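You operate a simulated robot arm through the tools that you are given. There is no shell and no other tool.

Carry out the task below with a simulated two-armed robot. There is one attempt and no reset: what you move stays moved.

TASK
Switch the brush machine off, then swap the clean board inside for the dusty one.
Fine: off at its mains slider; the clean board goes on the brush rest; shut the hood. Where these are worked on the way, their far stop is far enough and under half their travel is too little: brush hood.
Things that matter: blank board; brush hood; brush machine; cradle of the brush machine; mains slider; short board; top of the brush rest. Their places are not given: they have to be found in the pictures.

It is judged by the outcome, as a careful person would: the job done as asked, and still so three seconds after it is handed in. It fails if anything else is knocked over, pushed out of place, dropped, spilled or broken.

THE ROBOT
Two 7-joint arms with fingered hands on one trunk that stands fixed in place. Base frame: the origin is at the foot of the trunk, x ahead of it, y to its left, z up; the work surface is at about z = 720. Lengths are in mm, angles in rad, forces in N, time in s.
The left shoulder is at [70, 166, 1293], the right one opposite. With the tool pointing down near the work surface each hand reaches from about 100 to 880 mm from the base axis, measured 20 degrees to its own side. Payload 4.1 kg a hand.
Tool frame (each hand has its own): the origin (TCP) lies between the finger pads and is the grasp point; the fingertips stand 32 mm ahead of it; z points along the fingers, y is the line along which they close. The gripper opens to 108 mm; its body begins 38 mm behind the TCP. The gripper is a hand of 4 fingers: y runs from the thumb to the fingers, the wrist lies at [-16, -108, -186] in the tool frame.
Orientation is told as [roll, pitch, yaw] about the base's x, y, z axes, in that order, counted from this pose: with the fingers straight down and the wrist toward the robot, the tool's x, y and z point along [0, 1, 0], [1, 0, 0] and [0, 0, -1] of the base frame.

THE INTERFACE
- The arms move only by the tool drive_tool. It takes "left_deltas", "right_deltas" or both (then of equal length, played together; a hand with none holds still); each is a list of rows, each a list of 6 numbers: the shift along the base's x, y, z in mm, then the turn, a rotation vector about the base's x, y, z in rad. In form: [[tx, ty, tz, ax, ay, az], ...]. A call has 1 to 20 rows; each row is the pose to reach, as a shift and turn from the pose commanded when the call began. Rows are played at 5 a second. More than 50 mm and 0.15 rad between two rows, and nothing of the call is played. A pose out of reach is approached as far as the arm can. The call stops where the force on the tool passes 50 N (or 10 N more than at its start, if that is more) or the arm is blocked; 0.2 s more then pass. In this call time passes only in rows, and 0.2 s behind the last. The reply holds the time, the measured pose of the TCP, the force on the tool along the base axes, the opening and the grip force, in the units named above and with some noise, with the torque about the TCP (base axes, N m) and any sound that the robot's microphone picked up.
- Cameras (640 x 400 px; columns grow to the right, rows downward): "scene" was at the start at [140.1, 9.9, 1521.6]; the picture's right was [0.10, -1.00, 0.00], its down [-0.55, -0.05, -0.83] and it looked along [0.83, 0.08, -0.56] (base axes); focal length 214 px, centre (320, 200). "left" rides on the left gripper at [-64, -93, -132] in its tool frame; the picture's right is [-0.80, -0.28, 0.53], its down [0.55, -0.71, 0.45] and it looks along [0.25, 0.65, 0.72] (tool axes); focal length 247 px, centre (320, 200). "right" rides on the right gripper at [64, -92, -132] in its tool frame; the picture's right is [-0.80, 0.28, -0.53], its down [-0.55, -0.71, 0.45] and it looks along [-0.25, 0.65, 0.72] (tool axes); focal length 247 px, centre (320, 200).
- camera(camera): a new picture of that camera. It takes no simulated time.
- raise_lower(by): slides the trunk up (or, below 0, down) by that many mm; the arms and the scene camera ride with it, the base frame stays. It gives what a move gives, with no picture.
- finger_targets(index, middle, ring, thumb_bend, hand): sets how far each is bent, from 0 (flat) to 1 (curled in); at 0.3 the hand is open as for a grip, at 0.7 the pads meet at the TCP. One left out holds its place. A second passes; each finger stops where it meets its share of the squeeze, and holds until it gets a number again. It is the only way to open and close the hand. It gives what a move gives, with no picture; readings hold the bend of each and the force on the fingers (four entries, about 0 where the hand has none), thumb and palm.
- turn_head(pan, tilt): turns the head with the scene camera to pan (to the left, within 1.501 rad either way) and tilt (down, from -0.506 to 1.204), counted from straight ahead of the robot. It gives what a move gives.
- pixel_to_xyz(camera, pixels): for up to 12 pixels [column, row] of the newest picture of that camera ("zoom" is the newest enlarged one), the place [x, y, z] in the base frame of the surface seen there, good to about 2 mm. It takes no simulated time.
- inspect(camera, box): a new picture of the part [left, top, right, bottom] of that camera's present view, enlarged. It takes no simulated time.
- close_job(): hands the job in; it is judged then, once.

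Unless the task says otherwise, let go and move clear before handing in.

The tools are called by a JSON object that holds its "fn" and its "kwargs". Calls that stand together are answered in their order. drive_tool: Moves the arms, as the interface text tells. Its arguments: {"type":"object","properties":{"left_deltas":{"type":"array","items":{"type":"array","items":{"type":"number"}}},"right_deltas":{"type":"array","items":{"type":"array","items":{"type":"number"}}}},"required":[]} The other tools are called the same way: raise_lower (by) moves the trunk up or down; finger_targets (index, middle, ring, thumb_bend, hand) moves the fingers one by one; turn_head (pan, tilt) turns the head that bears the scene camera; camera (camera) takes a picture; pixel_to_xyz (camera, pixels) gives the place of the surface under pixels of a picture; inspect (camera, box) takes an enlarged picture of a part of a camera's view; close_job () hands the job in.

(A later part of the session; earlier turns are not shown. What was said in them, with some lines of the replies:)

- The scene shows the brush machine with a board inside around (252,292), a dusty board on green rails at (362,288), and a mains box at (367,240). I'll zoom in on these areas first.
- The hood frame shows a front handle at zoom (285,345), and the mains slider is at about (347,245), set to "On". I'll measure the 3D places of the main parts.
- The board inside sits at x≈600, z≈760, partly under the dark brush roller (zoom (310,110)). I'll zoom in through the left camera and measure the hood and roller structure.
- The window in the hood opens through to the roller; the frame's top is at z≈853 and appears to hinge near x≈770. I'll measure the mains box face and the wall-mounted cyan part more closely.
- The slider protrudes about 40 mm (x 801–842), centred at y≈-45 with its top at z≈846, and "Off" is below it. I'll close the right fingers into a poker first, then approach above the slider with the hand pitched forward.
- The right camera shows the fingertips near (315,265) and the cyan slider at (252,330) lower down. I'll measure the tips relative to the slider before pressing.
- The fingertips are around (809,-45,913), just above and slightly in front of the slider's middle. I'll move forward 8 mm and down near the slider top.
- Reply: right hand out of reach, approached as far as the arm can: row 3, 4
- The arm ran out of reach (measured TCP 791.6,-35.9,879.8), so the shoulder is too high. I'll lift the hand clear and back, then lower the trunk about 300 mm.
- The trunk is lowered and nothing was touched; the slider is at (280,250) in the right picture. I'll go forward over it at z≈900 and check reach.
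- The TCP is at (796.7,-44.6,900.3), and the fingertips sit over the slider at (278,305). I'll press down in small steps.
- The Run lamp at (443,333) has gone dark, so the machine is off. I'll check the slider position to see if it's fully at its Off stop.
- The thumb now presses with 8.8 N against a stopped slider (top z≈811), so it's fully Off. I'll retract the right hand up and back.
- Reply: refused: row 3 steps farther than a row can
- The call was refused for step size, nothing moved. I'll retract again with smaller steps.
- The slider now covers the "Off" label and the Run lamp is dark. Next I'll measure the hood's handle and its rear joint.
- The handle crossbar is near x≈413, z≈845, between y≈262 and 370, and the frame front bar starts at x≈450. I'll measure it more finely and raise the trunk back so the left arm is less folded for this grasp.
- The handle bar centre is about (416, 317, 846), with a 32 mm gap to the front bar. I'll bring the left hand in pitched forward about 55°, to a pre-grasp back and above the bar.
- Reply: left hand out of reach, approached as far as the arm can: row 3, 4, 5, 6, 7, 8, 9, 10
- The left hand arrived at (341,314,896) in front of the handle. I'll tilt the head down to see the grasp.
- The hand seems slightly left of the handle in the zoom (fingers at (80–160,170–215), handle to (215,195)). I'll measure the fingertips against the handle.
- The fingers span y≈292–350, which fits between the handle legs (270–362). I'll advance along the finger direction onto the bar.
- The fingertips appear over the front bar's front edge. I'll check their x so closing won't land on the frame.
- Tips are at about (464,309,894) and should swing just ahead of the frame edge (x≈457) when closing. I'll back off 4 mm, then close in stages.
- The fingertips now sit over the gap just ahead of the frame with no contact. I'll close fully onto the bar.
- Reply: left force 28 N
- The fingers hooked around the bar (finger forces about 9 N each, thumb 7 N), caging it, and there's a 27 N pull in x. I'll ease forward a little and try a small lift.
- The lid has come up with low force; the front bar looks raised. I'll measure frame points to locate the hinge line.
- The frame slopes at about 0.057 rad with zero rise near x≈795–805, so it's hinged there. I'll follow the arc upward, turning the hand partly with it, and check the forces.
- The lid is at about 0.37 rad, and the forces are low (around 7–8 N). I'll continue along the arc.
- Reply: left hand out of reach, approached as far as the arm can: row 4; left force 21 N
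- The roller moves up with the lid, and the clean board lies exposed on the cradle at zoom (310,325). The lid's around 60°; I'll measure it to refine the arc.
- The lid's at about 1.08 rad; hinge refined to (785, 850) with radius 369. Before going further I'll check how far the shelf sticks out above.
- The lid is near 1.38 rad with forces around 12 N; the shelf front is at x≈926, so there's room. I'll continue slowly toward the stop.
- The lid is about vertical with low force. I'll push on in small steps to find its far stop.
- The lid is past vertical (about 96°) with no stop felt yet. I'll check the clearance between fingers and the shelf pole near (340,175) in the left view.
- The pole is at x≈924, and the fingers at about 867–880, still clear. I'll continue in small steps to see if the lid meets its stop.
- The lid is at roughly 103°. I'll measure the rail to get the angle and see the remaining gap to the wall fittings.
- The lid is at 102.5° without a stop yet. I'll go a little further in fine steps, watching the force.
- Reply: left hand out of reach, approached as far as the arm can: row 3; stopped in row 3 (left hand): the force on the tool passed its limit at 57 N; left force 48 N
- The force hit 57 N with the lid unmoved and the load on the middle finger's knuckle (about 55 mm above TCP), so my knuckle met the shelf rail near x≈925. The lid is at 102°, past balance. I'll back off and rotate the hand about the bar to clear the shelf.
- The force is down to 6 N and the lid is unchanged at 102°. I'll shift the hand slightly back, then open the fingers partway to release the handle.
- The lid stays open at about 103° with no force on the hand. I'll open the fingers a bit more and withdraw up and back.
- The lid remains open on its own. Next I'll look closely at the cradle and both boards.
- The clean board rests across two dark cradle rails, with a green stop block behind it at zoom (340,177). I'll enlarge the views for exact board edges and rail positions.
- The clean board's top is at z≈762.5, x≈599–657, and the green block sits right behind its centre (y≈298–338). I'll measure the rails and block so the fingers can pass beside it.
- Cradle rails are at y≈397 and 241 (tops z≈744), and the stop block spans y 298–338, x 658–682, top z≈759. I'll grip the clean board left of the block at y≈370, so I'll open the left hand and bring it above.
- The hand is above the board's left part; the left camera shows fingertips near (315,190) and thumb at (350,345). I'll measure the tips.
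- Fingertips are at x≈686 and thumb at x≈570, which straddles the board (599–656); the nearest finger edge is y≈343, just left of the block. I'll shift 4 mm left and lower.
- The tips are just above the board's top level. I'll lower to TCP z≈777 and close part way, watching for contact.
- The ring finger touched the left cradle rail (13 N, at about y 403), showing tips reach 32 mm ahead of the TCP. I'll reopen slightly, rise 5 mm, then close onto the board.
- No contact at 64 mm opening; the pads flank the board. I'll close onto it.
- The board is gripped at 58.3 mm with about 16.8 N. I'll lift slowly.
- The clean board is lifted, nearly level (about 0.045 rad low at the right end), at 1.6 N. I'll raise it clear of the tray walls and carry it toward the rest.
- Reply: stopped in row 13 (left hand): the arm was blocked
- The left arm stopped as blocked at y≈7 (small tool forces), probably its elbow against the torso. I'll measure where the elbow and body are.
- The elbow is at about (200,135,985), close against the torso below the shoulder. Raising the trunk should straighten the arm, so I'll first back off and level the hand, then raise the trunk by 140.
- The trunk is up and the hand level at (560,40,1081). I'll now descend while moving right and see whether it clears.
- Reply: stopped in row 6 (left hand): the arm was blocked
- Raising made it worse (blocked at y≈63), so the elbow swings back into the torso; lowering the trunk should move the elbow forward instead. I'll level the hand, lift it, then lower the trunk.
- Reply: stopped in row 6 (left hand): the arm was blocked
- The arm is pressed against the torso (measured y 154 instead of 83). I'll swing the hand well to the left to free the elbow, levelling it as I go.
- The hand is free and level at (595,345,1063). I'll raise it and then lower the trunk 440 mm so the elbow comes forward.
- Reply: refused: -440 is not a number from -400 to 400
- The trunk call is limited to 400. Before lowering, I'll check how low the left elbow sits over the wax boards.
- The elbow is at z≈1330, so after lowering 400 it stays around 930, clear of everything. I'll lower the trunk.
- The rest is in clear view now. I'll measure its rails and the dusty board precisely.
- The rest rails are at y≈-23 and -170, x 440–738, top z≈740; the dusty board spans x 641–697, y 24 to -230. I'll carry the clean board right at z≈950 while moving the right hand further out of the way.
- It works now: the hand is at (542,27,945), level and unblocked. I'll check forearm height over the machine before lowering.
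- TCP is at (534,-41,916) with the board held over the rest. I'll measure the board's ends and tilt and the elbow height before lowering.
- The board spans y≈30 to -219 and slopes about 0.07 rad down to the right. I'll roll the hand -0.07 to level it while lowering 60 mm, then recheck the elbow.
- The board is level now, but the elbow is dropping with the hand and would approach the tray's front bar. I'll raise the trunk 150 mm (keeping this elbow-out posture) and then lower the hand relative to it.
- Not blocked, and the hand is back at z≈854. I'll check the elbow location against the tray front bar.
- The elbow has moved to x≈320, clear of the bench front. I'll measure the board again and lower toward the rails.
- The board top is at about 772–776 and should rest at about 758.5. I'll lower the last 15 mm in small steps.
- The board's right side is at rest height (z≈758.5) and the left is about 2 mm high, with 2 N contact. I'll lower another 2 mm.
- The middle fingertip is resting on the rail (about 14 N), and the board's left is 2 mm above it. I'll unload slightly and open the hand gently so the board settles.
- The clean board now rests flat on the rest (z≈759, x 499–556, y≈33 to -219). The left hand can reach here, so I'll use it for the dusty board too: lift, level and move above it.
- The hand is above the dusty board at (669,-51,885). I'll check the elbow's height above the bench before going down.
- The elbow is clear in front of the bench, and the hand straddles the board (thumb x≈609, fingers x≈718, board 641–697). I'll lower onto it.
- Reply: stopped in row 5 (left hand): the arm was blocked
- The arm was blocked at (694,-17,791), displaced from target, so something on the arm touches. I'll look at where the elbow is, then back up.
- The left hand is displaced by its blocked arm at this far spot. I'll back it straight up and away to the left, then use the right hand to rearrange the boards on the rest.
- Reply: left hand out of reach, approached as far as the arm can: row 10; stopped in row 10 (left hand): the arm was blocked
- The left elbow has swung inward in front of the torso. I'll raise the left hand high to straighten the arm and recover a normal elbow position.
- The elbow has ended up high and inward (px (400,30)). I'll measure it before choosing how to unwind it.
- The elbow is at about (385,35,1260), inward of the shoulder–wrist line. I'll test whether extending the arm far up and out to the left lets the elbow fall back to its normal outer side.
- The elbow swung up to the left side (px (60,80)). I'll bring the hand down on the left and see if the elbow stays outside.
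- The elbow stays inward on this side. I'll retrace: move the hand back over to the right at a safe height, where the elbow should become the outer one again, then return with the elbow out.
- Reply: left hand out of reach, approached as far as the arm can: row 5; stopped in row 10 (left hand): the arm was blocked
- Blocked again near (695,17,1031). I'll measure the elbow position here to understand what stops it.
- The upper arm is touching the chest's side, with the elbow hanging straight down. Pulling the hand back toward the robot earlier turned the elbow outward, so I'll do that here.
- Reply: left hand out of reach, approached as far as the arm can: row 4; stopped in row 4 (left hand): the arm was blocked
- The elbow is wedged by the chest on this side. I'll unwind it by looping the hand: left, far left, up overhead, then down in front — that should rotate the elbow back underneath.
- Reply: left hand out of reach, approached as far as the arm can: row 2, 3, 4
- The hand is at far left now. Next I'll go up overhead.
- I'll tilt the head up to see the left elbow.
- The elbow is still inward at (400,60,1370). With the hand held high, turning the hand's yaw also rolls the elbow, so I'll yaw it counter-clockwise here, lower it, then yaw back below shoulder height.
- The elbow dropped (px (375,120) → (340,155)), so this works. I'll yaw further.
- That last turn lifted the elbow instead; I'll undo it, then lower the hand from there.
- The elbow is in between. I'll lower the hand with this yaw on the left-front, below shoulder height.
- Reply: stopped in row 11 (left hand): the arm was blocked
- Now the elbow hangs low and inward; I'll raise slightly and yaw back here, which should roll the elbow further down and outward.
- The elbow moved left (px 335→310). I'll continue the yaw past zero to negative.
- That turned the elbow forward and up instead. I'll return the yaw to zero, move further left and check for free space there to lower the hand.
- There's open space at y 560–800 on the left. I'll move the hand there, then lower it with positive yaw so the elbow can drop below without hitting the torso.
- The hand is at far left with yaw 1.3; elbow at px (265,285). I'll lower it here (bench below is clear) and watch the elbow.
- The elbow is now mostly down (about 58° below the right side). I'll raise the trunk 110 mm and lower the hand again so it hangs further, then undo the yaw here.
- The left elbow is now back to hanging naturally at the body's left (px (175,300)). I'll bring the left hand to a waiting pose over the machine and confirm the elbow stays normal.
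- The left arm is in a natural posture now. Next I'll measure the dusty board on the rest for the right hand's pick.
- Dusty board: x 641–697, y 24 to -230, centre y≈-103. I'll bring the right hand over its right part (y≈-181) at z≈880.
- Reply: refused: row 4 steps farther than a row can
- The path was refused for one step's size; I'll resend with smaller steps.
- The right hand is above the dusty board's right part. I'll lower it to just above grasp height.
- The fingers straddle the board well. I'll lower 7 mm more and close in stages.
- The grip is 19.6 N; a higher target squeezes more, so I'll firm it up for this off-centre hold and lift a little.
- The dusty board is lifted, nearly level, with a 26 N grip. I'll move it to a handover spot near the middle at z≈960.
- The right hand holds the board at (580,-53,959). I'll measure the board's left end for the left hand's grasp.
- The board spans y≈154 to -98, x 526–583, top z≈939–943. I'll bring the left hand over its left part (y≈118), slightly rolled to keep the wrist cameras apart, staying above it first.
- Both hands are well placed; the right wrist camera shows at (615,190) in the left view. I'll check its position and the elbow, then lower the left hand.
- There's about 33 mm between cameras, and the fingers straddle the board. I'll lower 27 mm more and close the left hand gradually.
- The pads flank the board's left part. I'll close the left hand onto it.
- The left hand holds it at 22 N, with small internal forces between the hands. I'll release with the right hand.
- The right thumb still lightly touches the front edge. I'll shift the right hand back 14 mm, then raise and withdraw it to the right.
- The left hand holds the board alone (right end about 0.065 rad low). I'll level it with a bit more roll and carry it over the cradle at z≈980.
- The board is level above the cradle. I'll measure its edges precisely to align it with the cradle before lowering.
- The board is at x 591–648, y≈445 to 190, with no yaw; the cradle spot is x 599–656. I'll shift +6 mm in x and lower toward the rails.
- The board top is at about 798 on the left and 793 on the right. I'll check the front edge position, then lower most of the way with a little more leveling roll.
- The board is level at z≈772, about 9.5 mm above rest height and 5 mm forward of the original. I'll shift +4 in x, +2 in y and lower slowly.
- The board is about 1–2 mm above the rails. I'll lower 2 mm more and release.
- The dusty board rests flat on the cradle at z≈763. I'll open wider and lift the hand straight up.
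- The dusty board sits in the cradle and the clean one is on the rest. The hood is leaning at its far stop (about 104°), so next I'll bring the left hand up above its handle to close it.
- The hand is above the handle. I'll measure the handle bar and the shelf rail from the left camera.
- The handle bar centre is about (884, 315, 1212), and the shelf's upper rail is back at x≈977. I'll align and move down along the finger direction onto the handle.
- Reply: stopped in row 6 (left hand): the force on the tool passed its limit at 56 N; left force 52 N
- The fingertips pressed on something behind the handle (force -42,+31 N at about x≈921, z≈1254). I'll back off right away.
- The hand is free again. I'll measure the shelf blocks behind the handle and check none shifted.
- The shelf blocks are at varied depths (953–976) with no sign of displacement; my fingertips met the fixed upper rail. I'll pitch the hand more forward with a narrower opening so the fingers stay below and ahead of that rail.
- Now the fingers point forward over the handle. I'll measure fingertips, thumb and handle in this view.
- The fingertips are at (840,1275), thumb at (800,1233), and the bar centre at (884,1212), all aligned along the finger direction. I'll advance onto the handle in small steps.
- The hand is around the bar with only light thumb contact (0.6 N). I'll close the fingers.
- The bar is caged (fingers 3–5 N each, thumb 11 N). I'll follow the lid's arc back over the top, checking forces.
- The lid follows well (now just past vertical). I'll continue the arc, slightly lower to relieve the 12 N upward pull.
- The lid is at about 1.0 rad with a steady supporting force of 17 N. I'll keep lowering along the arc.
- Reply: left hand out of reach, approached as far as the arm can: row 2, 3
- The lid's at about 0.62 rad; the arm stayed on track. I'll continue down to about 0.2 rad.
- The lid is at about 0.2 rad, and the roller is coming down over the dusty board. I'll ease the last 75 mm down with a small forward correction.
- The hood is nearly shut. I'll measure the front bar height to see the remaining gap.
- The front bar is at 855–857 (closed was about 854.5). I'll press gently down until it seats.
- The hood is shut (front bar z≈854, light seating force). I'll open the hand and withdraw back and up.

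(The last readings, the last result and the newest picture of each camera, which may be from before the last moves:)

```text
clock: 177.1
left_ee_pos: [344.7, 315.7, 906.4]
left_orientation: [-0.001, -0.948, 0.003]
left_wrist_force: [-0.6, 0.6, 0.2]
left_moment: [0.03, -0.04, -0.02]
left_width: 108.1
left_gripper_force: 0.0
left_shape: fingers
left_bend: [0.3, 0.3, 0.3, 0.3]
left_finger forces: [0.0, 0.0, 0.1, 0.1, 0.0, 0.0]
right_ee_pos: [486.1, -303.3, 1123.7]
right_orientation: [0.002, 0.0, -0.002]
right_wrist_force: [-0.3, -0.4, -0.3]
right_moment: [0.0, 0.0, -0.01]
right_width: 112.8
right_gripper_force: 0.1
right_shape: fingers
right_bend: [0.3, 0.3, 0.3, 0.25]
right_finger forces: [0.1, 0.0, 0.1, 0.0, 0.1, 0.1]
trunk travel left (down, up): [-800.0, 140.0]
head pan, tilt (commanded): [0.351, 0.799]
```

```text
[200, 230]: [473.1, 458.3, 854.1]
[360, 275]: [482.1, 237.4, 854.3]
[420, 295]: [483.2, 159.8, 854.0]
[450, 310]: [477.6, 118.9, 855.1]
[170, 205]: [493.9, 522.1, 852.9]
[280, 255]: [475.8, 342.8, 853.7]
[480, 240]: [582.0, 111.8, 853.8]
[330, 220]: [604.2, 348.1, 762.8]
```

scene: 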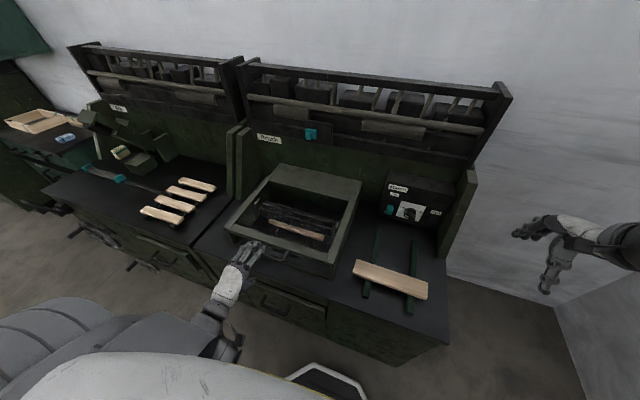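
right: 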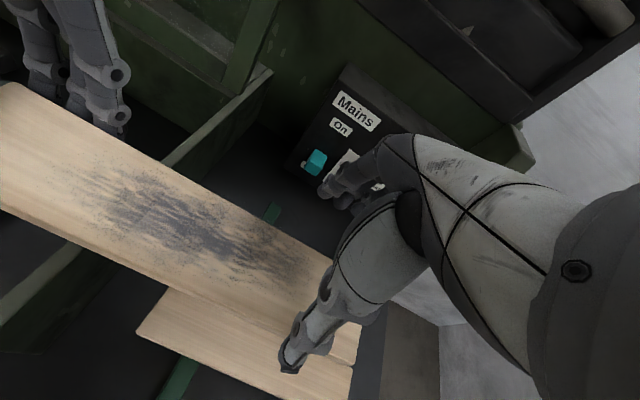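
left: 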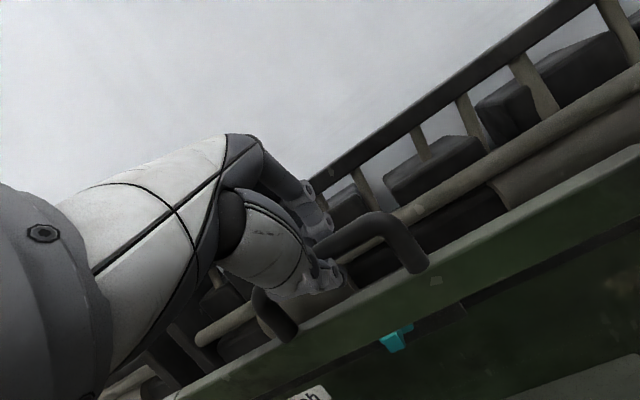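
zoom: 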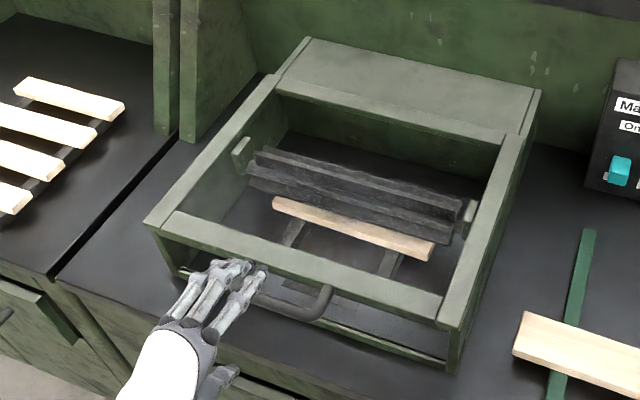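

The hand is clear and the hood stays shut (z≈854). I'll withdraw further and inspect all items for a final check.

{"fn": "drive_tool", "kwargs": {"left_deltas": [[-5, 10, 40, 0, 0.1, 0], [-5, 25, 85, 0, 0.2, 0], [0, 40, 130, 0, 0.3, 0], [5, 55, 175, 0, 0.4, 0], [10, 70, 215, 0, 0.5, 0]]}}

{"fn": "turn_head", "kwargs": {"pan": 0.1, "tilt": 0.6}}

{"fn": "camera", "kwargs": {"camera": "scene"}}

{"fn": "inspect", "kwargs": {"camera": "scene", "box": [310, 200, 440, 360]}}

{"fn": "inspect", "kwargs": {"camera": "scene", "box": [330, 210, 410, 265]}}

{"fn": "inspect", "kwargs": {"camera": "scene", "box": [0, 110, 430, 350]}}

```text
clock: 178.3
left_ee_pos: [388.0, 405.3, 1090.0]
left_orientation: [-0.004, -0.443, -0.002]
left_wrist_force: [1.4, -0.6, -0.2]
left_moment: [-0.02, 0.04, -0.01]
left_width: 108.6
left_gripper_force: 0.0
left_shape: fingers
left_bend: [0.3, 0.3, 0.3, 0.3]
left_finger forces: [0.0, 0.0, 0.0, 0.1, 0.1, 0.0]
left hand out of reach, approached as far as the arm can: row 4, 5
right_ee_pos: [490.6, -303.8, 1119.0]
right_orientation: [0.001, 0.006, 0.0]
right_wrist_force: [1.3, -0.1, 0.6]
right_moment: [0.03, 0.06, 0.0]
right_width: 113.1
right_gripper_force: 0.1
right_shape: fingers
right_bend: [0.3, 0.3, 0.3, 0.25]
right_finger forces: [0.0, 0.0, 0.1, 0.0, 0.1, 0.0]
trunk travel left (down, up): [-800.0, 140.0]
head pan, tilt (commanded): [0.351, 0.799]
```

```text
clock: 179.1
left_ee_pos: [383.2, 408.0, 1091.1]
left_orientation: [-0.004, -0.451, 0.002]
left_wrist_force: [-0.9, -0.1, 0.4]
left_moment: [0.03, 0.0, -0.05]
left_width: 108.6
left_gripper_force: 0.0
left_shape: fingers
left_bend: [0.3, 0.3, 0.3, 0.3]
left_finger forces: [0.1, 0.1, 0.0, 0.0, 0.0, 0.1]
right_ee_pos: [486.1, -303.2, 1122.3]
right_orientation: [0.0, 0.0, -0.001]
right_wrist_force: [-0.7, 0.0, -0.4]
right_moment: [-0.02, 0.03, 0.0]
right_width: 113.1
right_gripper_force: 0.2
right_shape: fingers
right_bend: [0.3, 0.3, 0.3, 0.25]
right_finger forces: [0.0, 0.1, 0.0, 0.0, 0.0, 0.0]
trunk travel left (down, up): [-800.0, 140.0]
head pan, tilt (commanded): [0.099, 0.6]
```

```text
taken
```

scene: 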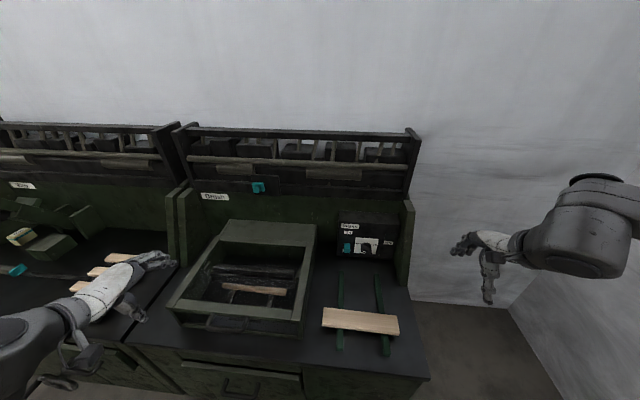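

```text
2.50 times, centred on (375, 280) of scene
```

zoom: 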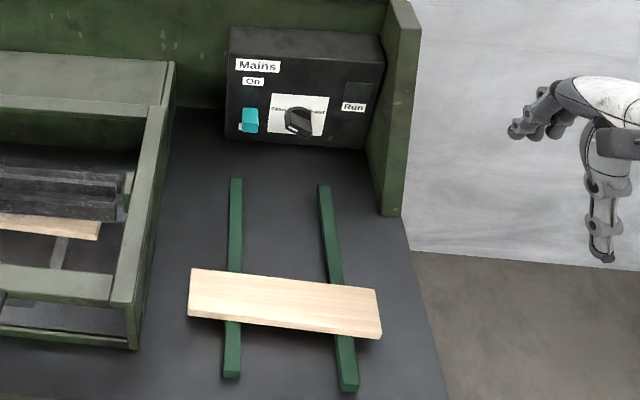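

```text
7.27 times, centred on (370, 238) of scene
```

zoom: 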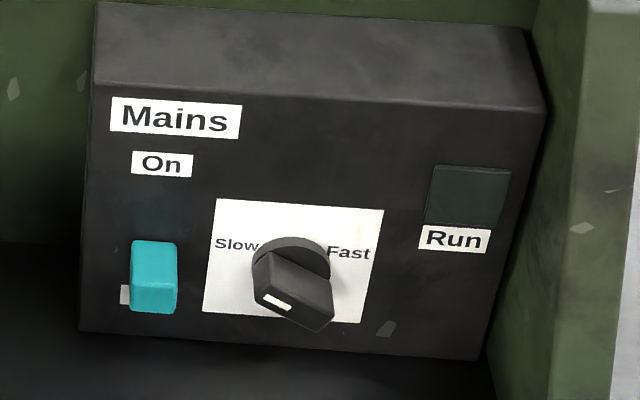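

```text
1.49 times, centred on (215, 230) of scene
```

zoom: 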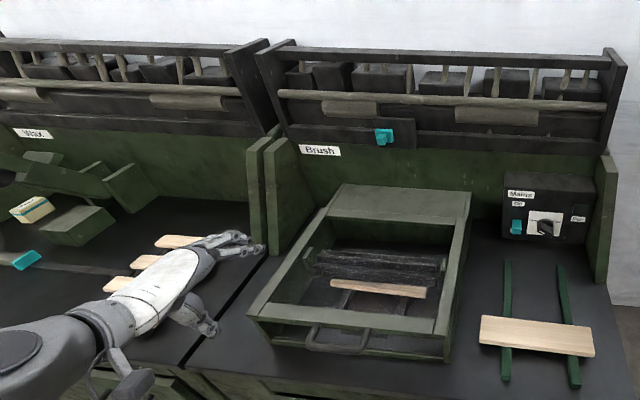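

Final pictures show the slider on Off with the Run lamp dark and the speed knob unchanged. The hood is shut at its original height with the dusty board in the cradle. The clean board lies across both rest rails, the shelf looks undisturbed, and both hands are clear, so I'm handing in.

{"fn": "close_job", "kwargs": {}}

```text
The job is handed in.
```

The brush machine is off and the boards are swapped. The dusty board is in the cradle, and the clean one lies across both rails of the brush rest. The hood is shut. I checked all of this in the last pictures before handing in.

- **Mains:** the slider is down on "Off", the Run lamp is dark, and the speed knob is where it was.
- **Hood:** I opened it to about 104° for the swap. After closing, its front bar measured 854 mm, the same as before I opened it.
- **Boards:** both measured flat when I set them down.

- **Shelf contact:** the left hand pressed hard on the back shelf twice, at 56–57 N. The first was while opening the hood, the second while reaching for its handle to close it. Nothing on the shelf looks moved compared with the first picture.
- **Handover:** the left arm jammed reaching the dusty board. I picked that board up with the right hand and passed it to the left in mid-air.
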